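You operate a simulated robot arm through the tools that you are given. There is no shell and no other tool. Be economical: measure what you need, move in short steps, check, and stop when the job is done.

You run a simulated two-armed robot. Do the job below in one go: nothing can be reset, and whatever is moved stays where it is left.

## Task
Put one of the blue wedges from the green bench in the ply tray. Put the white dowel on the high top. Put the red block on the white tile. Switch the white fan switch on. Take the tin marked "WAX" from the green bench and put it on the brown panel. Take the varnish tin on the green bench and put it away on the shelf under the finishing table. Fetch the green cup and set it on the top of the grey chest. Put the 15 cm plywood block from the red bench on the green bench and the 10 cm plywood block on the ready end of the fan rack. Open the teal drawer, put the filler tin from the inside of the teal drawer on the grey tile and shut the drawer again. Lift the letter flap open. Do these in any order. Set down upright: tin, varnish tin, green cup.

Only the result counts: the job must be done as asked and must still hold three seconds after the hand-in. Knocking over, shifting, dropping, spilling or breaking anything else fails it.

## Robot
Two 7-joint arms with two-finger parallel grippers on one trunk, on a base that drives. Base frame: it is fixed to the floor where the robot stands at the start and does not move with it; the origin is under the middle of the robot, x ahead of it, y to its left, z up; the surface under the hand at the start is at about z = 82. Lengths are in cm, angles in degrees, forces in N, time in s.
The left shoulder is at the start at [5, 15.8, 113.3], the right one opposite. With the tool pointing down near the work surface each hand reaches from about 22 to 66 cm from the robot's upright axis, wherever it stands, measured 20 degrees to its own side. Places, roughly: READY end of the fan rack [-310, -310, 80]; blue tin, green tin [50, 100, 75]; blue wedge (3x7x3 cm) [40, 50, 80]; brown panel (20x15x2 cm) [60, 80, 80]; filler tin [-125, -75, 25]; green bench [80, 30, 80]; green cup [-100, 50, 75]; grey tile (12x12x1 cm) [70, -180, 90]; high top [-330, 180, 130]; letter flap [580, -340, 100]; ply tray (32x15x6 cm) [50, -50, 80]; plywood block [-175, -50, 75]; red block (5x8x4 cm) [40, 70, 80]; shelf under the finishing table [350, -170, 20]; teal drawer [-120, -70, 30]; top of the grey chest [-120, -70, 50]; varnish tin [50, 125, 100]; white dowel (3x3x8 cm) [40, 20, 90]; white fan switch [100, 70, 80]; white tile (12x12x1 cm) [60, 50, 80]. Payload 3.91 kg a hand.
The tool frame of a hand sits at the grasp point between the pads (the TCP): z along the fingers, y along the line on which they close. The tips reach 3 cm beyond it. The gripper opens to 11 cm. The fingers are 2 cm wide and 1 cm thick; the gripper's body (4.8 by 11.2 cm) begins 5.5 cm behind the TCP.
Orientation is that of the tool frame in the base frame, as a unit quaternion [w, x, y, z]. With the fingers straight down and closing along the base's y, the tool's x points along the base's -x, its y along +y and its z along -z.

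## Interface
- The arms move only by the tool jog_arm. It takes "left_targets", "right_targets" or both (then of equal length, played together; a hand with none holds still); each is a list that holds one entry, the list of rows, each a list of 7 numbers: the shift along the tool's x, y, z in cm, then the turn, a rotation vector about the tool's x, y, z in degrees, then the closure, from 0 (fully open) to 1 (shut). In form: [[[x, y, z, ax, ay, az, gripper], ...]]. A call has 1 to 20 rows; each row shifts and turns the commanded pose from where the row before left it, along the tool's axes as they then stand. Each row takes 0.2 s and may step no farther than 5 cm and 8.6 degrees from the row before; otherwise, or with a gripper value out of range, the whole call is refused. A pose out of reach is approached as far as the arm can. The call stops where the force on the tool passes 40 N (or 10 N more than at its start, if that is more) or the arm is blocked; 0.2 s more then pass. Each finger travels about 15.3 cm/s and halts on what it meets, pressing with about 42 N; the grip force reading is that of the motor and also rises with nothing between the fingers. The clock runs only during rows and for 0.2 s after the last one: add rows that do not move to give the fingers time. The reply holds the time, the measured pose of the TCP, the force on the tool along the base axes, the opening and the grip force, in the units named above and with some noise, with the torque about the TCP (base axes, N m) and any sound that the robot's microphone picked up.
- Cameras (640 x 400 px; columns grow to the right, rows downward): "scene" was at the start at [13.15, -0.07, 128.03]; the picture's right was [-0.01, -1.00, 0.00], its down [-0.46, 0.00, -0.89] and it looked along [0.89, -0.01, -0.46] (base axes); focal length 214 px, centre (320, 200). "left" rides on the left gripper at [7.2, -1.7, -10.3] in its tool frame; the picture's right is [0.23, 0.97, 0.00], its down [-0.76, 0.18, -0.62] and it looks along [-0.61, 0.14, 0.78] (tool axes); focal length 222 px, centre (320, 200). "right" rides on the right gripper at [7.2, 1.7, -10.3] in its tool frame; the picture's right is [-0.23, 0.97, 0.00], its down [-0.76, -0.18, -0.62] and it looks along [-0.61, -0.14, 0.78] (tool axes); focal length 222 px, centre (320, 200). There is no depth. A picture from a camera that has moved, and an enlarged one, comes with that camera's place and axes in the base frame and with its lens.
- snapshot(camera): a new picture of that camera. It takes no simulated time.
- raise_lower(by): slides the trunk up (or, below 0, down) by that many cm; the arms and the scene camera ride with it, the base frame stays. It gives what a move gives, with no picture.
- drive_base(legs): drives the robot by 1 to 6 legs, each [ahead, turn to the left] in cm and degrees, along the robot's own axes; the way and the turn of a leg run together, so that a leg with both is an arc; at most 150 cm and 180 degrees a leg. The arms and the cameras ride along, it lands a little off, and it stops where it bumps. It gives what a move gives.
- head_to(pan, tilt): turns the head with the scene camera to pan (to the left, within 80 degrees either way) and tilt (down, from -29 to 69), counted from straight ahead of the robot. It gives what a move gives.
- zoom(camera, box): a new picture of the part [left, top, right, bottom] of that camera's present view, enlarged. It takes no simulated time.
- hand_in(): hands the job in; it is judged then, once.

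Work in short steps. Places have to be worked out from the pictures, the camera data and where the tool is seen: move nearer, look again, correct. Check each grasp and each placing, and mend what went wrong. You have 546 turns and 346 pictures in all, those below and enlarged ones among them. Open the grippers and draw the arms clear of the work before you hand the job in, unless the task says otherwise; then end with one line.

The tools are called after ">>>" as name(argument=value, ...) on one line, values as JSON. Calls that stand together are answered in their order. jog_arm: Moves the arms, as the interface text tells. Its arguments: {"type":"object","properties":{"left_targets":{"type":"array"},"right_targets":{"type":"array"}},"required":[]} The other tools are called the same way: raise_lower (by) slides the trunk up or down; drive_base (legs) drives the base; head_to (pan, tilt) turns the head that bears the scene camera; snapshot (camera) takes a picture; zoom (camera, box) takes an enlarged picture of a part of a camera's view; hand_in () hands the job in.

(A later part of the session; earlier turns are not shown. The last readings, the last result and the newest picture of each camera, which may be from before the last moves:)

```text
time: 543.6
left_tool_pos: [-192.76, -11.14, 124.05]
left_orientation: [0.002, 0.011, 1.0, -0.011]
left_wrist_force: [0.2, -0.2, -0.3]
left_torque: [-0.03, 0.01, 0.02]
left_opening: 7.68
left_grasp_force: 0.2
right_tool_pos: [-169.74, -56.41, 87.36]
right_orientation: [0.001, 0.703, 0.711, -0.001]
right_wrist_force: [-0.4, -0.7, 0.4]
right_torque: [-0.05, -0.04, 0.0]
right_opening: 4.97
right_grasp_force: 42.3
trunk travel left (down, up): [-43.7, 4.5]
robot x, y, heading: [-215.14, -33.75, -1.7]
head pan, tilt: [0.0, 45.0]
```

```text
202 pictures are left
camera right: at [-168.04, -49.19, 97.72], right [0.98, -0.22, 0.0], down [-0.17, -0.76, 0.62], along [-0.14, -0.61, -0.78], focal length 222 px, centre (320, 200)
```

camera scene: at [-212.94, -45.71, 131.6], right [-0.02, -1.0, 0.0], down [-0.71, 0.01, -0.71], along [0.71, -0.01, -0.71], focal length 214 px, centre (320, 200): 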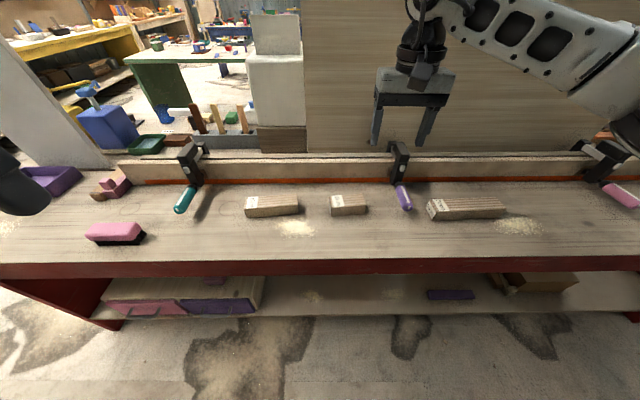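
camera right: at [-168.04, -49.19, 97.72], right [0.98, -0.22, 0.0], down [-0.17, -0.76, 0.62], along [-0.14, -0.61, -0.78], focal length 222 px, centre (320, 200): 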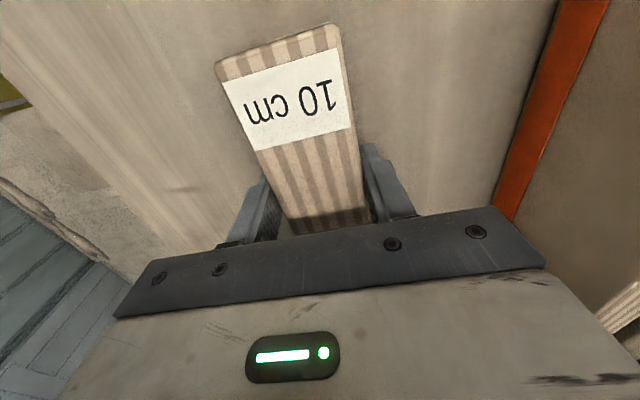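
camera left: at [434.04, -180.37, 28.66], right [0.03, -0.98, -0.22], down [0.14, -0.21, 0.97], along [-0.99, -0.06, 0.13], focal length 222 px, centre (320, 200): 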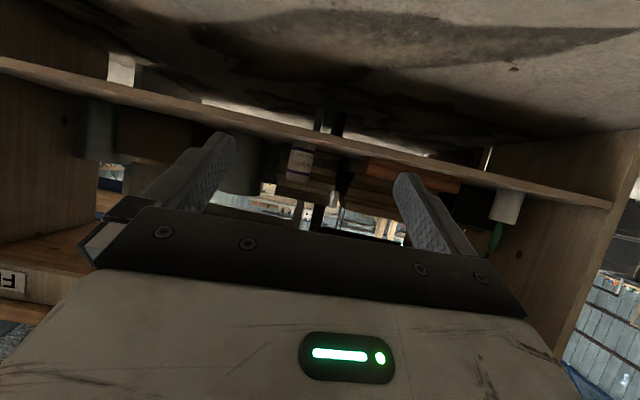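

Gripped (5 cm). Lift, then shift the robot 19 cm toward -y for the left hand to take the 15 cm block at about [-170, -32.7].

>>> jog_arm(right_targets=[[[0, 0, -4.5, 0, 0, 0, 1], [0, 0, -4.5, 0, 0, 0, 1], [0, -2, -4, 0, 0, 0, 1], [0, -2, -4, 0, 0, 0, 1], [0, -2, -4, 0, 0, 0, 1]]])

>>> drive_base(legs=[[0, -88], [19, 0], [0, 90]])

>>> jog_arm(left_targets=[[[-2.5, 0, 1.2, 0, 0, -8.2, 0], [-2.5, 0, 1.2, 0, 0, -8.2, 0], [0, 0, 1.2, 0, 0, -8.2, 0], [0, 0, 1.2, 0, 0, -8.2, 0], [0, 0, 1.2, 0, 0, -8.2, 0], [0, 0, 1.2, 0, 0, -8.2, 0], [0, 0, 1.2, 0, 0, -8.2, 0], [0, 0, 1.2, 0, 0, -8.2, 0], [0, 0, 1.2, 0, 0, -8.2, 0], [0, 0, 1.2, 0, 0, -8.2, 0], [0, 0, 1.2, 0, 0, -8.0, 0]]])

>>> snapshot(camera="left")

>>> snapshot(camera="scene")

```text
time: 544.8
left_tool_pos: [-192.71, -11.13, 124.01]
left_orientation: [0.002, 0.01, 1.0, -0.011]
left_wrist_force: [-0.4, 0.6, 0.2]
left_torque: [-0.02, 0.02, 0.01]
left_opening: 7.7
left_grasp_force: 0.1
right_tool_pos: [-175.55, -56.43, 108.23]
right_orientation: [0.001, 0.703, 0.711, -0.001]
right_wrist_force: [0.7, 0.5, -1.0]
right_torque: [-0.07, 0.01, 0.0]
right_opening: 4.94
right_grasp_force: 42.1
trunk travel left (down, up): [-43.7, 4.5]
robot x, y, heading: [-215.74, -33.81, -1.5]
head pan, tilt: [0.0, 45.0]
```

```text
time: 553.9
left_tool_pos: [-192.62, -30.38, 124.0]
left_orientation: [0.002, 0.012, 1.0, -0.012]
left_wrist_force: [0.4, 0.1, 0.1]
left_torque: [-0.03, 0.03, 0.01]
left_opening: 7.71
left_grasp_force: 0.0
right_tool_pos: [-175.43, -75.91, 108.22]
right_orientation: [0.0, 0.704, 0.71, 0.0]
right_wrist_force: [-0.1, -0.3, -1.5]
right_torque: [0.0, 0.0, -0.01]
right_opening: 4.93
right_grasp_force: 41.1
trunk travel left (down, up): [-43.7, 4.5]
robot x, y, heading: [-215.02, -53.3, -1.9]
head pan, tilt: [0.0, 45.0]
```

```text
time: 556.3
left_tool_pos: [-187.52, -30.47, 110.83]
left_orientation: [-0.007, -0.7, 0.714, -0.009]
left_wrist_force: [-0.4, 0.0, 0.1]
left_torque: [-0.06, 0.0, 0.01]
left_opening: 11.01
left_grasp_force: 0.1
right_tool_pos: [-175.4, -75.77, 108.2]
right_orientation: [-0.001, 0.704, 0.71, -0.001]
right_wrist_force: [-0.4, 0.0, -0.2]
right_torque: [-0.01, -0.01, 0.0]
right_opening: 4.95
right_grasp_force: 42.1
trunk travel left (down, up): [-43.7, 4.5]
robot x, y, heading: [-215.07, -53.23, -1.9]
head pan, tilt: [0.0, 45.0]
```

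```text
201 pictures are left
camera left: at [-185.97, -37.62, 121.19], right [-0.98, -0.21, 0.0], down [-0.16, 0.78, 0.61], along [-0.13, 0.59, -0.8], focal length 222 px, centre (320, 200)
```

left: 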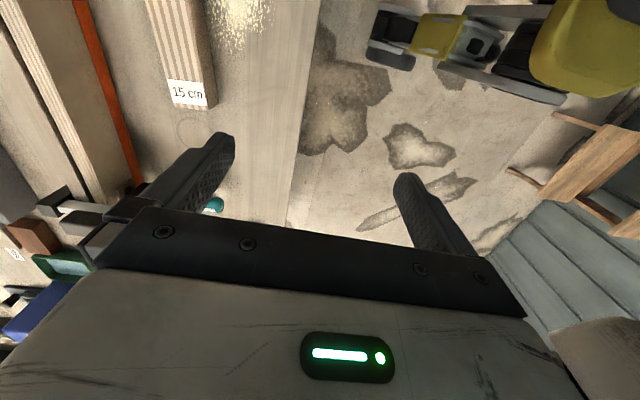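

```text
200 pictures are left
camera scene: at [-203.06, -53.51, 131.59], right [-0.03, -1.0, 0.0], down [-0.71, 0.02, -0.71], along [0.71, -0.02, -0.71], focal length 214 px, centre (320, 200)
```

scene: 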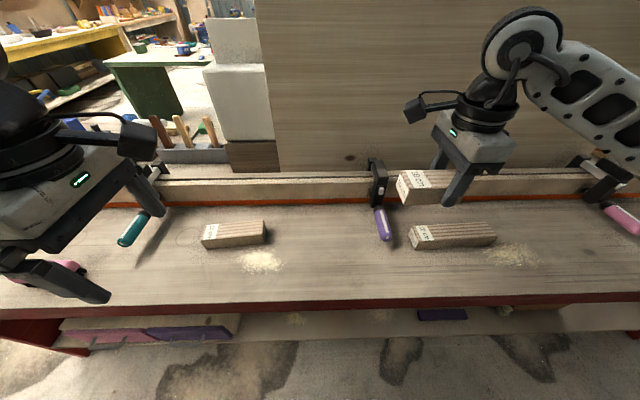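

15 cm block centre ≈ [-169.5, -32.5]. Move the left hand over it.

>>> jog_arm(left_targets=[[[0.4, -4.3, 2, 0, 0, 0, 0], [0.5, -4.4, 2, 0, 0, 0, 0], [0.5, -4.4, 2, 0, 0, 0, 0], [0.5, -4.4, 2, 0, 0, 0, 0], [0, 0, 3, 0, 0, 0, 0]]])

>>> snapshot(camera="left")

```text
time: 557.5
left_tool_pos: [-169.68, -32.97, 99.86]
left_orientation: [-0.007, -0.697, 0.717, -0.01]
left_wrist_force: [-0.3, 0.4, 0.2]
left_torque: [-0.01, -0.03, -0.02]
left_opening: 10.99
left_grasp_force: 0.0
right_tool_pos: [-175.47, -75.74, 108.2]
right_orientation: [0.0, 0.704, 0.71, -0.001]
right_wrist_force: [0.7, -0.1, -1.1]
right_torque: [-0.02, 0.0, -0.06]
right_opening: 4.94
right_grasp_force: 41.9
trunk travel left (down, up): [-43.7, 4.5]
robot x, y, heading: [-215.3, -53.29, -1.9]
head pan, tilt: [0.0, 45.0]
```

```text
199 pictures are left
camera left: at [-168.1, -40.09, 110.28], right [-0.98, -0.2, 0.0], down [-0.16, 0.78, 0.61], along [-0.12, 0.59, -0.8], focal length 222 px, centre (320, 200)
```

left: 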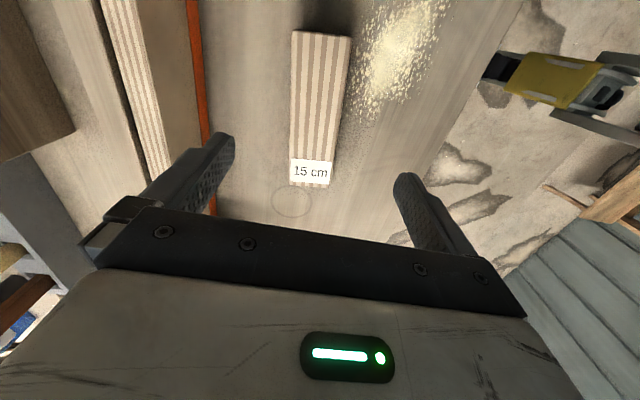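

Aligned. Shift 0.7 in x, descend and grip.

>>> jog_arm(left_targets=[[[0, -0.6, 4, 0, 0, 0, 0], [0, 0, 4, 0, 0, 0, 0], [0, 0, 3, 0, 0, 0, 0], [0, 0, 1.4, 0, 0, 0, 0], [0, 0, 0, 0, 0, 0, 1], [0, 0, 0, 0, 0, 0, 1], [0, 0, 0, 0, 0, 0, 1]]])

>>> snapshot(camera="left")

```text
time: 559.1
left_tool_pos: [-169.16, -33.35, 87.6]
left_orientation: [-0.007, -0.698, 0.716, -0.009]
left_wrist_force: [-0.6, -0.1, -0.4]
left_torque: [-0.06, -0.06, 0.04]
left_opening: 5.14
left_grasp_force: 42.2
right_tool_pos: [-175.45, -75.79, 108.17]
right_orientation: [-0.001, 0.704, 0.71, 0.0]
right_wrist_force: [-0.5, 0.0, -1.9]
right_torque: [0.0, -0.01, 0.01]
right_opening: 4.94
right_grasp_force: 42.5
trunk travel left (down, up): [-43.7, 4.5]
robot x, y, heading: [-215.33, -53.22, -1.8]
head pan, tilt: [0.0, 45.0]
```

```text
198 pictures are left
camera left: at [-167.64, -40.48, 98.04], right [-0.98, -0.2, 0.0], down [-0.16, 0.78, 0.6], along [-0.12, 0.59, -0.8], focal length 222 px, centre (320, 200)
```

left: 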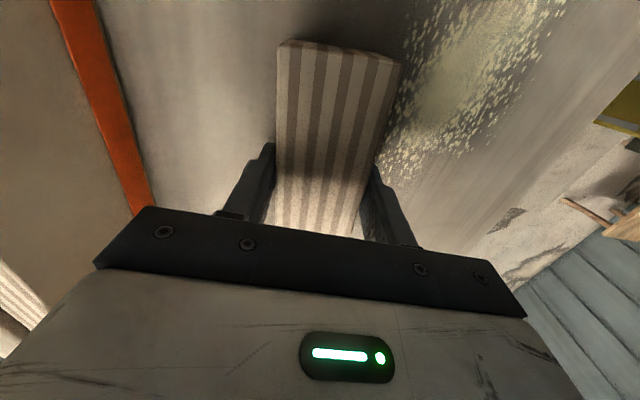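

Both blocks held. Lift, back off and head toward the fan rack at [-310, -310].

>>> jog_arm(left_targets=[[[0, 0, -4.5, 0, 0, 0, 1], [0, 0, -4.5, 0, 0, 0, 1], [0, 2, -4, 0, 0, 0, 1], [0, 2, -4, 0, 0, 0, 1], [0, 2, -4, 0, 0, 0, 1]]])

>>> drive_base(legs=[[-30, 0], [0, -90], [120, 0]])

>>> head_to(pan=0, tilt=20)

>>> snapshot(camera="scene")

```text
time: 560.3
left_tool_pos: [-175.52, -32.56, 108.39]
left_orientation: [-0.007, -0.699, 0.715, -0.009]
left_wrist_force: [0.4, 0.5, -2.2]
left_torque: [-0.01, 0.01, -0.04]
left_opening: 5.12
left_grasp_force: 42.1
right_tool_pos: [-175.41, -75.8, 108.19]
right_orientation: [-0.001, 0.704, 0.71, 0.0]
right_wrist_force: [-0.5, -0.5, -1.1]
right_torque: [-0.01, 0.03, -0.01]
right_opening: 4.95
right_grasp_force: 42.2
trunk travel left (down, up): [-43.7, 4.5]
robot x, y, heading: [-215.09, -53.36, -1.8]
head pan, tilt: [0.0, 45.0]
```

```text
time: 571.8
left_tool_pos: [-226.29, -210.35, 108.29]
left_orientation: [-0.011, 0.006, 1.0, -0.002]
left_wrist_force: [-0.6, 0.2, -1.2]
left_torque: [0.01, -0.01, -0.03]
left_opening: 4.98
left_grasp_force: 42.2
right_tool_pos: [-269.46, -210.8, 108.17]
right_orientation: [-0.001, 1.0, 0.012, 0.0]
right_wrist_force: [-0.5, -0.7, -1.2]
right_torque: [0.0, -0.01, 0.02]
right_opening: 4.94
right_grasp_force: 41.7
trunk travel left (down, up): [-43.7, 4.5]
robot x, y, heading: [-247.41, -170.95, -91.3]
head pan, tilt: [0.0, 45.0]
```

```text
time: 572.6
left_tool_pos: [-226.33, -210.14, 108.23]
left_orientation: [-0.011, 0.005, 1.0, -0.002]
left_wrist_force: [-0.3, -0.3, -2.0]
left_torque: [-0.02, 0.0, -0.03]
left_opening: 5.01
left_grasp_force: 42.2
right_tool_pos: [-269.4, -210.72, 108.06]
right_orientation: [-0.001, 1.0, 0.01, 0.0]
right_wrist_force: [-0.2, 0.3, -0.8]
right_torque: [-0.01, 0.01, 0.01]
right_opening: 4.94
right_grasp_force: 42.3
trunk travel left (down, up): [-43.7, 4.5]
robot x, y, heading: [-247.21, -170.44, -91.2]
head pan, tilt: [0.0, 20.0]
```

```text
197 pictures are left
camera scene: at [-247.59, -184.06, 135.45], right [-1.0, 0.02, 0.0], down [0.01, 0.34, -0.94], along [-0.02, -0.94, -0.34], focal length 214 px, centre (320, 200)
```

scene: 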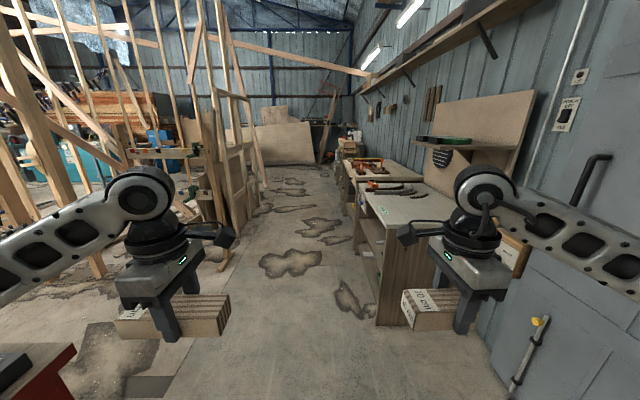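

>>> zoom(camera="scene", box=[320, 90, 550, 240])

```text
2.67 times, centred on (435, 165) of scene
camera zoom: at [-247.59, -184.06, 135.45], right [-1.0, 0.02, 0.0], down [0.01, 0.34, -0.94], along [-0.02, -0.94, -0.34], focal length 572 px, centre (13, 293)
```

zoom: 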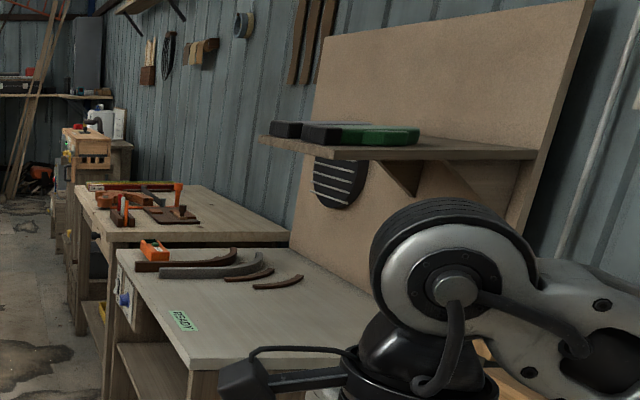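

READY label seen at the front of the grey table near [-293, -315]. Drive closer and look.

>>> drive_base(legs=[[85, 2]])

>>> head_to(pan=-40, tilt=30)

>>> snapshot(camera="scene")

```text
time: 577.1
left_tool_pos: [-226.04, -294.06, 108.23]
left_orientation: [-0.011, -0.005, 1.0, -0.002]
left_wrist_force: [-0.4, -0.4, -0.3]
left_torque: [0.04, 0.06, -0.04]
left_opening: 4.96
left_grasp_force: 41.9
right_tool_pos: [-269.13, -295.67, 108.21]
right_orientation: [-0.002, 1.0, 0.021, 0.0]
right_wrist_force: [-0.1, 0.4, -1.7]
right_torque: [0.0, 0.01, -0.04]
right_opening: 4.94
right_grasp_force: 41.9
trunk travel left (down, up): [-43.7, 4.5]
robot x, y, heading: [-247.95, -254.98, -89.8]
head pan, tilt: [0.0, 20.0]
```

```text
time: 578.2
left_tool_pos: [-226.19, -294.09, 108.25]
left_orientation: [-0.011, -0.004, 1.0, -0.002]
left_wrist_force: [-0.7, 0.1, -1.3]
left_torque: [-0.03, 0.0, -0.03]
left_opening: 4.95
left_grasp_force: 42.0
right_tool_pos: [-269.21, -295.53, 108.16]
right_orientation: [-0.001, 1.0, 0.021, 0.0]
right_wrist_force: [0.0, 0.1, -1.1]
right_torque: [0.02, 0.03, 0.0]
right_opening: 4.95
right_grasp_force: 41.8
trunk travel left (down, up): [-43.7, 4.5]
robot x, y, heading: [-248.18, -254.93, -89.9]
head pan, tilt: [-40.0, 30.0]
```

```text
195 pictures are left
camera scene: at [-253.73, -266.0, 133.85], right [-0.77, 0.64, 0.0], down [0.32, 0.38, -0.87], along [-0.55, -0.67, -0.5], focal length 214 px, centre (320, 200)
```

scene: 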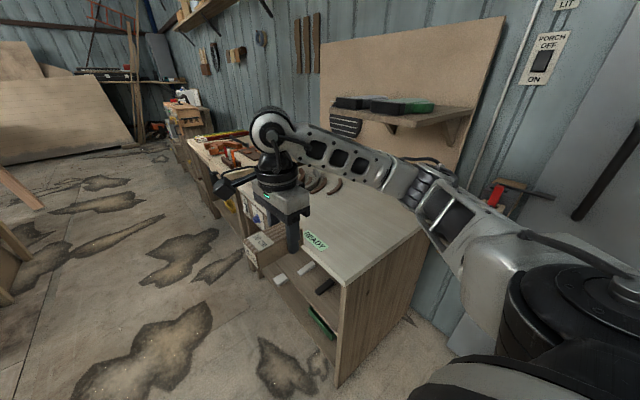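

Table top x -285…-335, north end y ≈ -292; the READY end is the north part by the label. Go on 77 cm and turn to face it.

>>> drive_base(legs=[[76, 0], [0, -90]])

>>> head_to(pan=-15, tilt=40)

>>> snapshot(camera="scene")

```text
time: 586.2
left_tool_pos: [-288.05, -352.7, 108.25]
left_orientation: [-0.008, 0.713, 0.701, 0.008]
left_wrist_force: [-0.2, 0.1, -1.2]
left_torque: [0.01, 0.0, 0.02]
left_opening: 4.94
left_grasp_force: 41.3
right_tool_pos: [-288.23, -309.6, 108.2]
right_orientation: [0.0, 0.713, -0.701, 0.0]
right_wrist_force: [-0.9, 0.9, -1.6]
right_torque: [0.02, -0.01, 0.01]
right_opening: 4.95
right_grasp_force: 42.0
trunk travel left (down, up): [-43.7, 4.5]
robot x, y, heading: [-248.2, -332.02, 178.8]
head pan, tilt: [-40.0, 30.0]
```

```text
time: 587.1
left_tool_pos: [-287.94, -352.83, 108.28]
left_orientation: [-0.008, 0.713, 0.701, 0.008]
left_wrist_force: [0.7, 0.2, -1.9]
left_torque: [0.01, 0.02, 0.01]
left_opening: 4.95
left_grasp_force: 42.0
right_tool_pos: [-288.2, -309.65, 108.12]
right_orientation: [0.001, 0.713, -0.701, 0.001]
right_wrist_force: [-0.5, 0.2, -0.6]
right_torque: [0.06, -0.02, -0.01]
right_opening: 4.92
right_grasp_force: 41.8
trunk travel left (down, up): [-43.7, 4.5]
robot x, y, heading: [-248.06, -331.64, 178.9]
head pan, tilt: [-15.0, 40.0]
```

```text
194 pictures are left
camera scene: at [-260.51, -329.37, 132.32], right [0.28, 0.96, 0.0], down [0.62, -0.18, -0.77], along [-0.74, 0.21, -0.64], focal length 214 px, centre (320, 200)
```

scene: 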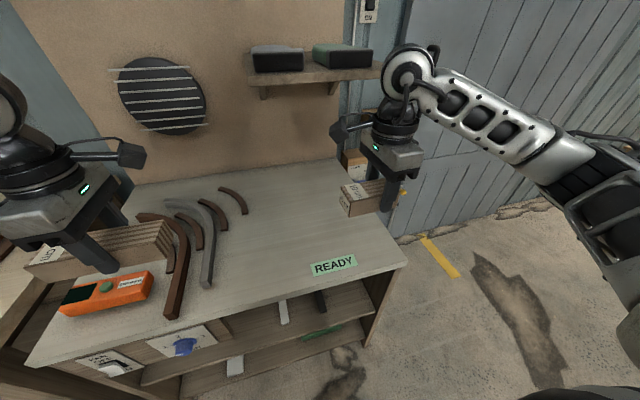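

READY area is free. Drive 15 cm ahead, then lower the right arm only.

>>> drive_base(legs=[[15, 0]])

>>> jog_arm(right_targets=[[[0, 0, 4, 0, 0, 0, 1], [0, 0, 4, 0, 0, 0, 1], [0, 0, 4, 0, 0, 0, 1], [0, 0, 4, 0, 0, 0, 1]]])

>>> snapshot(camera="scene")

>>> snapshot(camera="right")

```text
time: 588.4
left_tool_pos: [-300.15, -352.44, 108.19]
left_orientation: [-0.01, 0.712, 0.703, 0.006]
left_wrist_force: [0.1, -0.1, -2.1]
left_torque: [0.0, 0.02, 0.01]
left_opening: 4.98
left_grasp_force: 41.5
right_tool_pos: [-300.39, -309.29, 108.22]
right_orientation: [0.001, 0.713, -0.701, 0.0]
right_wrist_force: [0.6, 0.0, -0.9]
right_torque: [0.02, 0.02, 0.0]
right_opening: 4.96
right_grasp_force: 41.4
trunk travel left (down, up): [-43.7, 4.5]
robot x, y, heading: [-260.59, -331.15, 178.7]
head pan, tilt: [-15.0, 40.0]
stopped in leg 1: the robot was blocked; the commanded pose is now the measured one
```

```text
time: 589.4
left_tool_pos: [-300.27, -352.41, 108.38]
left_orientation: [-0.008, 0.711, 0.703, 0.008]
left_wrist_force: [-0.5, -0.1, -1.8]
left_torque: [-0.02, 0.02, -0.02]
left_opening: 4.97
left_grasp_force: 41.8
right_tool_pos: [-300.77, -309.24, 92.15]
right_orientation: [0.0, 0.714, -0.7, 0.001]
right_wrist_force: [-0.2, -0.3, -1.6]
right_torque: [0.04, -0.02, 0.02]
right_opening: 4.95
right_grasp_force: 41.8
trunk travel left (down, up): [-43.7, 4.5]
robot x, y, heading: [-260.69, -331.38, 178.6]
head pan, tilt: [-15.0, 40.0]
```

```text
193 pictures are left
camera scene: at [-272.82, -329.09, 132.32], right [0.28, 0.96, 0.0], down [0.62, -0.18, -0.77], along [-0.74, 0.21, -0.64], focal length 214 px, centre (320, 200)
```

scene: 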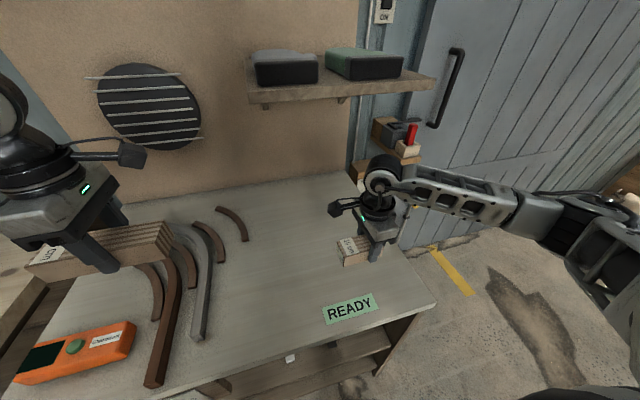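

```text
192 pictures are left
camera right: at [-302.17, -316.52, 102.49], right [-0.98, 0.21, 0.0], down [0.16, 0.76, 0.62], along [0.13, 0.61, -0.78], focal length 222 px, centre (320, 200)
```

right: 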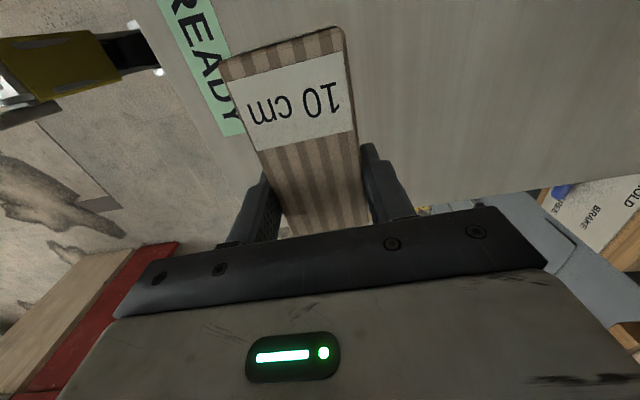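

Base touched the table's front and stopped, but the block is over the READY end. Lower to contact.

>>> jog_arm(right_targets=[[[0, 0, 2, 0, 0, 0, 1], [0, 0, 1.5, 0, 0, 0, 1], [0, 0, 1, 0, 0, 0, 1]]])

>>> snapshot(camera="right")

```text
time: 590.2
left_tool_pos: [-300.38, -352.38, 108.26]
left_orientation: [-0.009, 0.712, 0.702, 0.008]
left_wrist_force: [-0.5, 0.9, -1.8]
left_torque: [0.02, -0.01, 0.0]
left_opening: 4.97
left_grasp_force: 41.3
right_tool_pos: [-300.51, -309.35, 87.73]
right_orientation: [0.0, 0.713, -0.701, 0.001]
right_wrist_force: [0.8, 0.7, -0.3]
right_torque: [0.0, -0.01, -0.07]
right_opening: 4.93
right_grasp_force: 41.8
trunk travel left (down, up): [-43.7, 4.5]
robot x, y, heading: [-260.7, -331.29, 178.8]
head pan, tilt: [-15.0, 40.0]
```

```text
191 pictures are left
camera right: at [-302.07, -316.57, 98.02], right [-0.98, 0.21, 0.0], down [0.16, 0.76, 0.62], along [0.13, 0.61, -0.78], focal length 222 px, centre (320, 200)
```

right: 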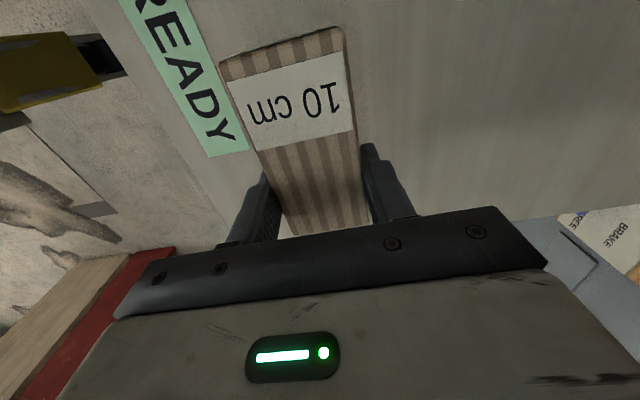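

>>> jog_arm(right_targets=[[[0, 0, 0.7, 0, 0, 0, 1], [0, 0, 0.7, 0, 0, 0, 1], [0, 0, 0.6, 0, 0, 0, 1]]])

>>> jog_arm(right_targets=[[[0, 0, 0.5, 0, 0, 0, 1], [0, 0, 0.4, 0, 0, 0, 1]]])

```text
time: 591.0
left_tool_pos: [-300.22, -352.56, 108.17]
left_orientation: [-0.009, 0.712, 0.702, 0.007]
left_wrist_force: [0.1, 0.2, -1.7]
left_torque: [0.03, 0.01, 0.01]
left_opening: 4.98
left_grasp_force: 41.7
right_tool_pos: [-300.49, -309.18, 85.66]
right_orientation: [-0.001, 0.713, -0.701, 0.0]
right_wrist_force: [0.2, -0.1, -1.5]
right_torque: [0.03, 0.0, 0.01]
right_opening: 4.96
right_grasp_force: 42.4
trunk travel left (down, up): [-43.7, 4.5]
robot x, y, heading: [-260.69, -331.87, 178.9]
head pan, tilt: [-15.0, 40.0]
```

```text
time: 591.6
left_tool_pos: [-300.22, -352.37, 108.17]
left_orientation: [-0.009, 0.712, 0.702, 0.008]
left_wrist_force: [0.3, 0.2, -1.7]
left_torque: [0.04, 0.0, 0.01]
left_opening: 4.94
left_grasp_force: 41.8
right_tool_pos: [-300.46, -309.29, 84.74]
right_orientation: [0.0, 0.713, -0.701, 0.0]
right_wrist_force: [-0.2, 0.8, 0.5]
right_torque: [0.04, 0.0, 0.02]
right_opening: 4.94
right_grasp_force: 42.1
trunk travel left (down, up): [-43.7, 4.5]
robot x, y, heading: [-260.65, -331.66, 178.7]
head pan, tilt: [-15.0, 40.0]
```

>>> jog_arm(right_targets=[[[0, 0, 0.4, 0, 0, 0, 1], [0, 0, 0.4, 0, 0, 0, 1], [0, 0, 0.4, 0, 0, 0, 1]]])

>>> snapshot(camera="right")

```text
time: 592.4
left_tool_pos: [-300.16, -352.45, 108.29]
left_orientation: [-0.009, 0.712, 0.702, 0.007]
left_wrist_force: [0.5, 0.1, -1.3]
left_torque: [0.02, -0.02, 0.0]
left_opening: 4.95
left_grasp_force: 42.4
right_tool_pos: [-300.6, -309.48, 83.65]
right_orientation: [0.0, 0.714, -0.7, 0.0]
right_wrist_force: [-0.2, 0.0, -1.0]
right_torque: [0.02, -0.01, 0.02]
right_opening: 4.95
right_grasp_force: 41.7
trunk travel left (down, up): [-43.7, 4.5]
robot x, y, heading: [-260.57, -331.57, 178.8]
head pan, tilt: [-15.0, 40.0]
```

```text
190 pictures are left
camera right: at [-302.06, -316.65, 93.92], right [-0.98, 0.21, 0.0], down [0.16, 0.76, 0.62], along [0.13, 0.61, -0.78], focal length 222 px, centre (320, 200)
```

right: 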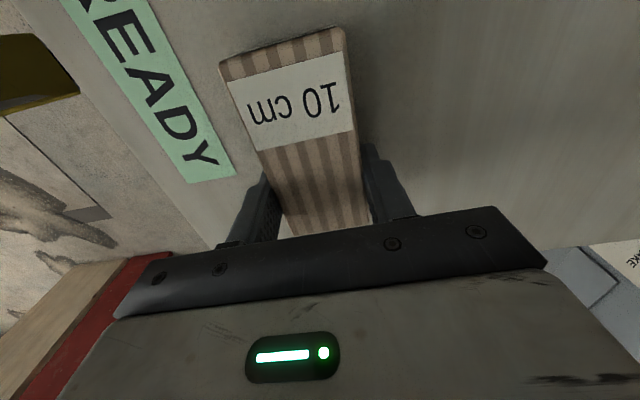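

>>> jog_arm(right_targets=[[[0, 0, 0.4, 0, 0, 0, 1], [0, 0, 0.4, 0, 0, 0, 1], [0, 0, 0.4, 0, 0, 0, 1]]])

>>> jog_arm(right_targets=[[[0, 0, 0.4, 0, 0, 0, 1], [0, 0, 0.4, 0, 0, 0, 1], [0, 0, 0.4, 0, 0, 0, 1]]])

```text
time: 593.1
left_tool_pos: [-300.13, -352.45, 108.19]
left_orientation: [-0.009, 0.713, 0.701, 0.007]
left_wrist_force: [0.2, -0.4, -1.4]
left_torque: [0.03, -0.04, -0.03]
left_opening: 4.95
left_grasp_force: 41.8
right_tool_pos: [-300.76, -309.24, 83.33]
right_orientation: [0.004, 0.713, -0.701, -0.002]
right_wrist_force: [5.0, 1.4, 17.9]
right_torque: [0.51, -0.46, -0.1]
right_opening: 4.97
right_grasp_force: 42.2
trunk travel left (down, up): [-43.7, 4.5]
robot x, y, heading: [-260.51, -331.85, 178.6]
head pan, tilt: [-15.0, 40.0]
stopped in row 3 (right hand): the force on the tool passed its limit at 43 N (the readings are from after the stop); the commanded pose is now the measured one
```

```text
time: 593.5
left_tool_pos: [-300.25, -352.35, 108.25]
left_orientation: [-0.009, 0.713, 0.701, 0.008]
left_wrist_force: [0.2, 0.5, -1.8]
left_torque: [0.0, -0.01, 0.0]
left_opening: 4.96
left_grasp_force: 42.3
right_tool_pos: [-300.96, -309.35, 83.42]
right_orientation: [0.005, 0.713, -0.702, -0.003]
right_wrist_force: [5.5, 0.3, 17.7]
right_torque: [0.58, -0.57, -0.13]
right_opening: 4.97
right_grasp_force: 41.8
trunk travel left (down, up): [-43.7, 4.5]
robot x, y, heading: [-260.79, -331.53, 178.6]
head pan, tilt: [-15.0, 40.0]
stopped in row 2 (right hand): the force on the tool passed its limit at 43 N (the readings are from after the stop); the commanded pose is now the measured one
```

Contact made. Release and rise.

>>> jog_arm(right_targets=[[[0, 0, -0.3, 0, 0, 0, 1], [0, 0, 0, 0, 0, 0, 0.3], [0, 0, 0, 0, 0, 0, 0.3], [0, 0, -4, 0, 0, 0, 0.3], [0, 0, -4.5, 0, 0, 0, 0.3], [0, 0, -4.5, 0, 0, 0, 0.3], [0, 0, -4.5, 0, 0, 0, 0.3], [0, 0, -4.5, 0, 0, 0, 0.3]]])

>>> snapshot(camera="right")

```text
time: 595.3
left_tool_pos: [-300.32, -352.52, 108.27]
left_orientation: [-0.009, 0.713, 0.702, 0.007]
left_wrist_force: [-0.6, -0.3, -2.2]
left_torque: [0.0, 0.02, 0.02]
left_opening: 4.94
left_grasp_force: 42.1
right_tool_pos: [-300.89, -309.29, 105.1]
right_orientation: [0.004, 0.713, -0.702, -0.003]
right_wrist_force: [-0.2, 0.3, -0.6]
right_torque: [-0.02, 0.01, 0.01]
right_opening: 7.72
right_grasp_force: 0.0
trunk travel left (down, up): [-43.7, 4.5]
robot x, y, heading: [-260.67, -331.62, 178.8]
head pan, tilt: [-15.0, 40.0]
```

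```text
189 pictures are left
camera right: at [-302.21, -316.56, 115.55], right [-0.98, 0.21, 0.01], down [0.17, 0.77, 0.62], along [0.12, 0.61, -0.78], focal length 222 px, centre (320, 200)
```

right: 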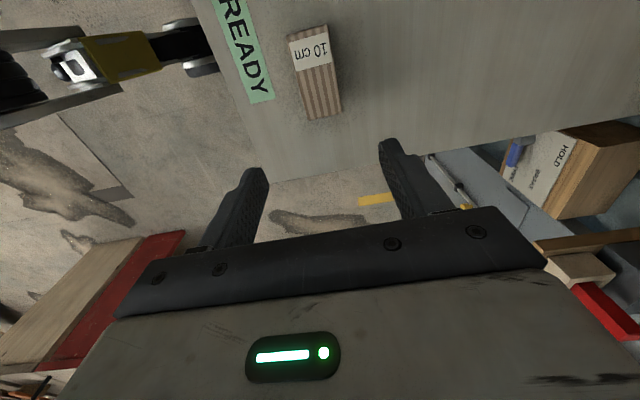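

Block placed at the READY end. Now back off and go to the gap south of the glue bench (y ≈ -275) toward the main aisle.

>>> drive_base(legs=[[-13, 0], [0, -90], [56, 0], [0, -90]])

>>> head_to(pan=0, tilt=20)

>>> snapshot(camera="scene")

```text
time: 607.1
left_tool_pos: [-205.89, -254.16, 108.04]
left_orientation: [-0.007, -0.706, 0.708, -0.009]
left_wrist_force: [-0.1, -0.6, -1.7]
left_torque: [-0.01, 0.01, 0.01]
left_opening: 4.96
left_grasp_force: 42.0
right_tool_pos: [-204.77, -297.35, 105.04]
right_orientation: [0.002, 0.696, 0.718, 0.004]
right_wrist_force: [0.1, -0.7, -0.4]
right_torque: [0.0, -0.02, 0.01]
right_opening: 7.69
right_grasp_force: 0.0
trunk travel left (down, up): [-43.7, 4.5]
robot x, y, heading: [-245.2, -275.58, -0.6]
head pan, tilt: [-15.0, 40.0]
```

```text
time: 607.9
left_tool_pos: [-205.85, -254.21, 108.12]
left_orientation: [-0.008, -0.706, 0.708, -0.008]
left_wrist_force: [0.5, 0.0, -2.5]
left_torque: [-0.04, 0.0, -0.02]
left_opening: 4.94
left_grasp_force: 41.8
right_tool_pos: [-204.93, -297.38, 105.23]
right_orientation: [0.002, 0.697, 0.717, 0.005]
right_wrist_force: [-0.3, -0.1, 1.4]
right_torque: [0.01, 0.01, -0.04]
right_opening: 7.71
right_grasp_force: 0.1
trunk travel left (down, up): [-43.7, 4.5]
robot x, y, heading: [-245.55, -275.68, -0.6]
head pan, tilt: [0.0, 20.0]
```

```text
188 pictures are left
camera scene: at [-231.96, -275.72, 135.45], right [-0.01, -1.0, 0.0], down [-0.34, 0.0, -0.94], along [0.94, -0.01, -0.34], focal length 214 px, centre (320, 200)
```

scene: 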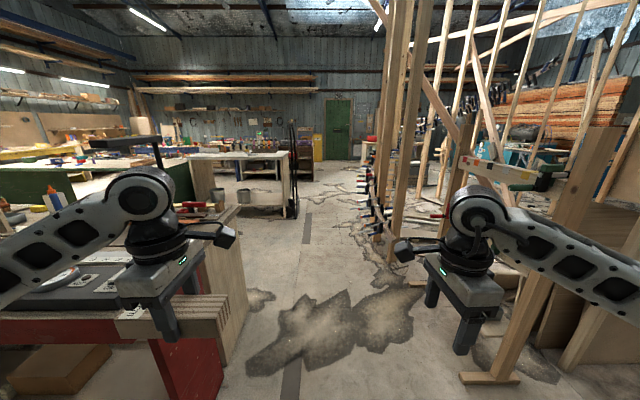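

The lane is clear. Drive east to x ≈ -33, then north to the green bench.

>>> drive_base(legs=[[110, 0], [103, 0], [0, 90]])

```text
time: 622.3
left_tool_pos: [-50.91, -241.74, 108.28]
left_orientation: [-0.001, 1.0, -0.02, 0.011]
left_wrist_force: [-0.1, -0.4, -1.5]
left_torque: [0.01, 0.01, 0.01]
left_opening: 4.96
left_grasp_force: 42.3
right_tool_pos: [-7.79, -242.06, 105.19]
right_orientation: [-0.001, 0.003, 1.0, 0.006]
right_wrist_force: [-0.2, -0.4, 0.0]
right_torque: [-0.02, -0.02, 0.01]
right_opening: 7.7
right_grasp_force: 0.0
trunk travel left (down, up): [-43.7, 4.5]
robot x, y, heading: [-30.88, -281.86, 87.3]
head pan, tilt: [0.0, 20.0]
```

>>> drive_base(legs=[[120, 0], [122, 0], [0, -88]])

>>> head_to(pan=0, tilt=45)

>>> snapshot(camera="scene")

```text
time: 638.0
left_tool_pos: [18.64, -16.8, 108.05]
left_orientation: [0.008, 0.714, -0.7, 0.009]
left_wrist_force: [-0.1, -0.1, -1.8]
left_torque: [-0.05, -0.03, -0.01]
left_opening: 4.97
left_grasp_force: 42.2
right_tool_pos: [20.76, -59.96, 105.1]
right_orientation: [0.002, 0.688, 0.726, 0.005]
right_wrist_force: [0.3, 0.5, 0.3]
right_torque: [0.01, -0.01, -0.01]
right_opening: 7.69
right_grasp_force: 0.0
trunk travel left (down, up): [-43.7, 4.5]
robot x, y, heading: [-20.33, -39.23, 1.0]
head pan, tilt: [0.0, 20.0]
```

```text
time: 638.8
left_tool_pos: [18.7, -16.93, 108.22]
left_orientation: [0.007, 0.714, -0.7, 0.008]
left_wrist_force: [0.0, 0.1, -2.5]
left_torque: [-0.07, -0.04, 0.0]
left_opening: 4.95
left_grasp_force: 41.8
right_tool_pos: [20.86, -59.93, 105.16]
right_orientation: [0.003, 0.689, 0.725, 0.006]
right_wrist_force: [-0.8, 1.1, -1.0]
right_torque: [-0.02, 0.0, -0.02]
right_opening: 7.71
right_grasp_force: 0.0
trunk travel left (down, up): [-43.7, 4.5]
robot x, y, heading: [-20.05, -38.85, 0.9]
head pan, tilt: [0.0, 45.0]
```

```text
187 pictures are left
camera scene: at [-8.02, -38.96, 131.6], right [0.01, -1.0, 0.0], down [-0.71, -0.01, -0.71], along [0.71, 0.01, -0.71], focal length 214 px, centre (320, 200)
```

scene: 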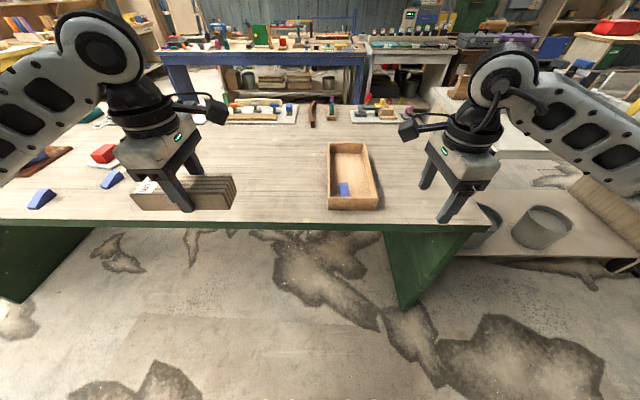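

Drive 24 cm ahead; the spot near [43, -16] is free. Then lower the block.

>>> drive_base(legs=[[23, 0]])

>>> jog_arm(left_targets=[[[0, 0, 4.5, 0, 0, 0, 1], [0, 0, 4.5, 0, 0, 0, 1], [0, 0, 4.5, 0, 0, 0, 1], [0, 0, 4.5, 0, 0, 0, 1], [0, 0, 2.5, 0, 0, 0, 1]]])

>>> snapshot(camera="left")

>>> snapshot(camera="scene")

```text
time: 640.6
left_tool_pos: [42.12, -16.47, 108.15]
left_orientation: [0.008, 0.715, -0.699, 0.008]
left_wrist_force: [1.2, 0.1, -1.3]
left_torque: [-0.02, 0.02, 0.01]
left_opening: 4.94
left_grasp_force: 42.0
right_tool_pos: [44.22, -59.52, 105.09]
right_orientation: [0.003, 0.688, 0.726, 0.005]
right_wrist_force: [0.3, -0.4, 0.1]
right_torque: [-0.01, 0.0, 0.0]
right_opening: 7.71
right_grasp_force: 0.0
trunk travel left (down, up): [-43.7, 4.5]
robot x, y, heading: [3.16, -38.59, 1.0]
head pan, tilt: [0.0, 45.0]
```

```text
time: 641.8
left_tool_pos: [42.09, -16.73, 87.51]
left_orientation: [0.007, 0.715, -0.699, 0.008]
left_wrist_force: [0.1, 0.0, -1.4]
left_torque: [-0.03, 0.02, 0.0]
left_opening: 4.96
left_grasp_force: 42.1
right_tool_pos: [44.35, -59.61, 105.1]
right_orientation: [0.002, 0.687, 0.726, 0.005]
right_wrist_force: [-0.7, -0.7, -0.6]
right_torque: [-0.02, 0.03, 0.04]
right_opening: 7.7
right_grasp_force: 0.1
trunk travel left (down, up): [-43.7, 4.5]
robot x, y, heading: [3.41, -39.06, 1.0]
head pan, tilt: [0.0, 45.0]
```

```text
186 pictures are left
camera left: at [43.95, -23.89, 97.99], right [-0.97, -0.25, 0.0], down [-0.2, 0.77, 0.61], along [-0.15, 0.59, -0.8], focal length 222 px, centre (320, 200)
```

left: 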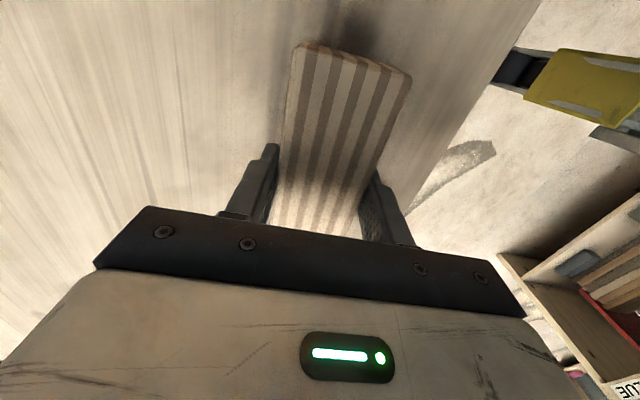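

```text
185 pictures are left
camera scene: at [15.37, -38.6, 131.6], right [0.01, -1.0, 0.0], down [-0.71, -0.01, -0.71], along [0.71, 0.01, -0.71], focal length 214 px, centre (320, 200)
```

scene: 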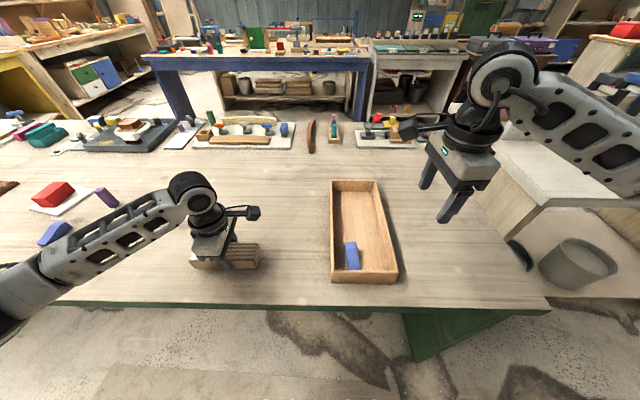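

Lower to contact.

>>> jog_arm(left_targets=[[[0, 0, 0.8, 0, 0, 0, 1], [0, 0, 0.5, 0, 0, 0, 1], [0, 0, 0.4, 0, 0, 0, 1], [0, 0, 0.4, 0, 0, 0, 1], [0, 0, 0.4, 0, 0, 0, 1]]])

```text
time: 643.0
left_tool_pos: [42.12, -16.95, 85.66]
left_orientation: [0.004, 0.716, -0.698, 0.01]
left_wrist_force: [-5.1, 2.0, 22.6]
left_torque: [0.72, 0.78, 0.0]
left_opening: 4.94
left_grasp_force: 42.2
right_tool_pos: [44.1, -59.54, 105.14]
right_orientation: [0.002, 0.687, 0.726, 0.006]
right_wrist_force: [0.4, -0.3, 0.8]
right_torque: [0.0, 0.04, 0.03]
right_opening: 7.72
right_grasp_force: 0.1
trunk travel left (down, up): [-43.7, 4.5]
robot x, y, heading: [2.97, -39.28, 0.7]
head pan, tilt: [0.0, 45.0]
```

Contact; release and rise, untwisting the left hand.

>>> jog_arm(left_targets=[[[0, 0, -0.4, 0, 0, 0, 1], [0, 0, 0, 0, 0, 0, 0.3], [0, 0, 0, 0, 0, 0, 0.3], [0, 0, -4, 0, 0, 0, 0.3], [0, 0, -4.5, 0, 0, 0, 0.3], [0, 0, -4.5, 0, 0, 0, 0.3], [0, 0, -4.5, 0, 0, 0, 0.3], [0, 0, -4.5, 0, 0, 0, 0.3], [0, 0, -4.5, 0, 0, 0, 0.3]]])

>>> snapshot(camera="left")

```text
time: 645.0
left_tool_pos: [41.97, -16.4, 111.98]
left_orientation: [0.007, 0.715, -0.699, 0.008]
left_wrist_force: [1.9, 0.4, 0.5]
left_torque: [-0.04, -0.01, -0.02]
left_opening: 7.67
left_grasp_force: 0.3
right_tool_pos: [44.2, -59.52, 105.16]
right_orientation: [0.003, 0.687, 0.726, 0.006]
right_wrist_force: [-0.7, -0.1, 0.3]
right_torque: [-0.03, 0.0, 0.0]
right_opening: 7.69
right_grasp_force: 0.1
trunk travel left (down, up): [-43.7, 4.5]
robot x, y, heading: [3.4, -38.87, 1.2]
head pan, tilt: [0.0, 45.0]
```

```text
184 pictures are left
camera left: at [43.84, -23.51, 122.47], right [-0.97, -0.25, 0.01], down [-0.19, 0.77, 0.61], along [-0.15, 0.59, -0.8], focal length 222 px, centre (320, 200)
```

left: 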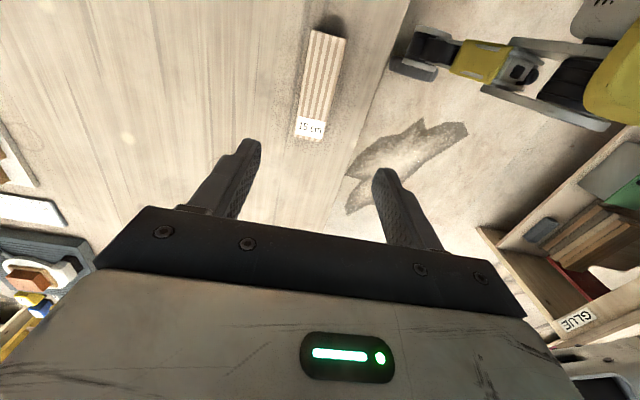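

The 15 cm block lies on the green bench. I untwist both wrists, back off, and turn to the glue bench.

>>> jog_arm(left_targets=[[[0, 0, 0, 0, 0, 8.2, 0.3], [0, 0, 0, 0, 0, 8.2, 0.3], [0, 0, 0, 0, 0, 8.2, 0.3], [0, 0, 0, 0, 0, 8.2, 0.3], [0, 0, 0, 0, 0, 8.2, 0.3], [0, 0, 0, 0, 0, 8.2, 0.3], [0, 0, 0, 0, 0, 8.2, 0.3], [0, 0, 0, 0, 0, 8.2, 0.3], [0, 0, 0, 0, 0, 8.2, 0.3], [0, 0, 0, 0, 0, 8.2, 0.3], [0, 0, 0, 0, 0, 8.0, 0.3]]], right_targets=[[[0, 0, -1, 0, 0, -8.2, 0.3], [0, 0, -1, 0, 0, -8.2, 0.3], [0, 0, -1, 0, 0, -8.2, 0.3], [0, 0, -1, 0, 0, -8.2, 0.3], [0, 0, -1, 0, 0, -8.2, 0.3], [0, 0, -1, 0, 0, -8.2, 0.3], [0, 0, 0, 0, 0, -8.2, 0.3], [0, 0, 0, 0, 0, -8.2, 0.3], [0, 0, 0, 0, 0, -8.2, 0.3], [0, 0, 0, 0, 0, -8.2, 0.3], [0, 0, 0, 0, 0, -5.0, 0.3]]])

>>> drive_base(legs=[[-32, 0], [0, 90], [20, 0], [0, 88]])

>>> head_to(pan=0, tilt=35)

>>> snapshot(camera="scene")

```text
time: 647.4
left_tool_pos: [41.97, -16.3, 112.1]
left_orientation: [0.001, -0.009, 1.0, -0.011]
left_wrist_force: [0.4, -0.4, 0.1]
left_torque: [0.01, 0.02, 0.01]
left_opening: 7.72
left_grasp_force: 0.1
right_tool_pos: [44.04, -59.61, 111.06]
right_orientation: [0.005, -0.002, 1.0, 0.002]
right_wrist_force: [0.1, 0.9, -0.1]
right_torque: [-0.03, 0.0, -0.05]
right_opening: 7.69
right_grasp_force: 0.1
trunk travel left (down, up): [-43.7, 4.5]
robot x, y, heading: [3.44, -38.96, 0.6]
head pan, tilt: [0.0, 45.0]
```

```text
time: 658.4
left_tool_pos: [-67.94, -40.64, 111.96]
left_orientation: [-0.012, 1.0, 0.005, -0.001]
left_wrist_force: [0.1, 0.3, -0.3]
left_torque: [-0.01, 0.0, 0.0]
left_opening: 7.7
left_grasp_force: 0.1
right_tool_pos: [-69.59, 2.68, 110.99]
right_orientation: [0.002, 1.0, -0.005, -0.005]
right_wrist_force: [0.5, 0.3, 0.2]
right_torque: [0.0, -0.01, -0.01]
right_opening: 7.68
right_grasp_force: 0.2
trunk travel left (down, up): [-43.7, 4.5]
robot x, y, heading: [-28.81, -18.37, -179.8]
head pan, tilt: [0.0, 45.0]
```

```text
time: 659.1
left_tool_pos: [-67.97, -40.56, 112.13]
left_orientation: [-0.011, 1.0, 0.006, -0.001]
left_wrist_force: [-0.3, 0.6, 0.3]
left_torque: [-0.01, 0.03, -0.02]
left_opening: 7.69
left_grasp_force: 0.1
right_tool_pos: [-69.6, 2.71, 111.07]
right_orientation: [0.001, 1.0, -0.005, -0.005]
right_wrist_force: [-0.1, 0.0, -0.9]
right_torque: [0.0, 0.04, -0.04]
right_opening: 7.69
right_grasp_force: 0.1
trunk travel left (down, up): [-43.7, 4.5]
robot x, y, heading: [-28.96, -18.18, -179.7]
head pan, tilt: [0.0, 35.0]
```

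```text
183 pictures are left
camera scene: at [-41.72, -18.66, 133.07], right [0.0, 1.0, 0.0], down [0.57, 0.0, -0.82], along [-0.82, 0.0, -0.57], focal length 214 px, centre (320, 200)
```

scene: 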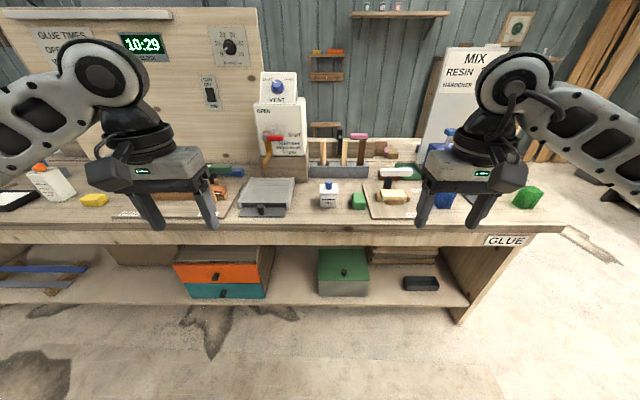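

>>> zoom(camera="scene", box=[150, 220, 390, 320])

>>> zoom(camera="scene", box=[420, 150, 580, 250])

```text
2.67 times, centred on (270, 270) of scene
camera zoom: at [-41.72, -18.66, 133.07], right [0.0, 1.0, 0.0], down [0.57, 0.0, -0.82], along [-0.82, 0.0, -0.57], focal length 572 px, centre (453, 13)
```

zoom: 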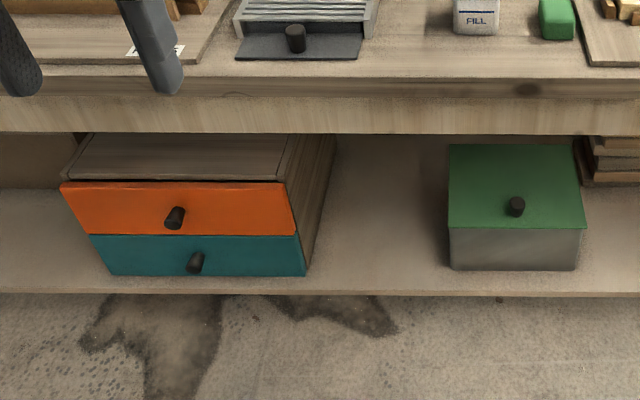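

```text
4.00 times, centred on (500, 200) of scene
camera zoom: at [-41.72, -18.66, 133.07], right [0.0, 1.0, 0.0], down [0.57, 0.0, -0.82], along [-0.82, 0.0, -0.57], focal length 858 px, centre (-400, 200)
```

zoom: 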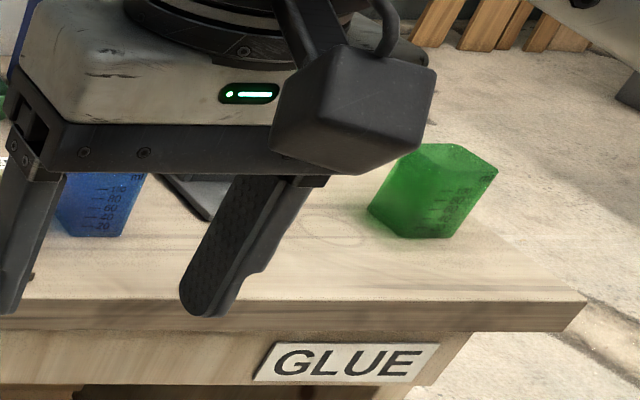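

The chest (weathered grey, orange and teal drawers) sits on the lower shelf, y -86…-47, top z ≈ 52; the cup is at the bench's right end. I do the teal drawer first: shift to y ≈ -46 and pitch the left hand forward.

>>> drive_base(legs=[[0, 90], [27, 0], [0, -90]])

>>> jog_arm(left_targets=[[[-3, 0, 0, 0, -7.5, 0, 0.3], [-3, 0, 0, 0, -7.5, 0, 0.3], [0, 0, 0, 0, -7.5, 0, 0.3], [0, 0, 0, 0, -7.5, 0, 0.3], [0, 0, 0, 0, -7.5, 0, 0.3], [0, 0, 0, 0, -7.5, 0, 0.3], [0, 0, 0, 0, -7.5, 0, 0.3], [0, 0, 0, 0, -7.5, 0, 0.3], [0, 0, 0, 0, -7.5, 0, 0.3], [0, 0, 0, 0, -7.5, 0, 0.3]]])

```text
time: 668.5
left_tool_pos: [-67.45, -68.29, 112.08]
left_orientation: [-0.011, 1.0, 0.018, -0.001]
left_wrist_force: [-0.7, 0.4, -0.9]
left_torque: [0.0, -0.02, -0.01]
left_opening: 7.71
left_grasp_force: 0.1
right_tool_pos: [-70.09, -24.86, 111.08]
right_orientation: [0.003, 1.0, 0.007, -0.006]
right_wrist_force: [0.5, 0.0, 0.0]
right_torque: [0.02, -0.01, 0.02]
right_opening: 7.72
right_grasp_force: 0.1
trunk travel left (down, up): [-43.7, 4.5]
robot x, y, heading: [-28.96, -45.49, -178.0]
head pan, tilt: [0.0, 35.0]
```

```text
time: 670.7
left_tool_pos: [-73.65, -68.46, 112.42]
left_orientation: [0.002, 0.791, 0.021, -0.611]
left_wrist_force: [-0.2, 0.0, 0.1]
left_torque: [0.0, 0.0, 0.01]
left_opening: 7.71
left_grasp_force: 0.1
right_tool_pos: [-70.07, -24.83, 111.09]
right_orientation: [0.002, 1.0, 0.007, -0.005]
right_wrist_force: [-0.6, -0.4, -0.4]
right_torque: [-0.01, 0.01, 0.01]
right_opening: 7.68
right_grasp_force: 0.1
trunk travel left (down, up): [-43.7, 4.5]
robot x, y, heading: [-28.94, -45.4, -178.5]
head pan, tilt: [0.0, 35.0]
```

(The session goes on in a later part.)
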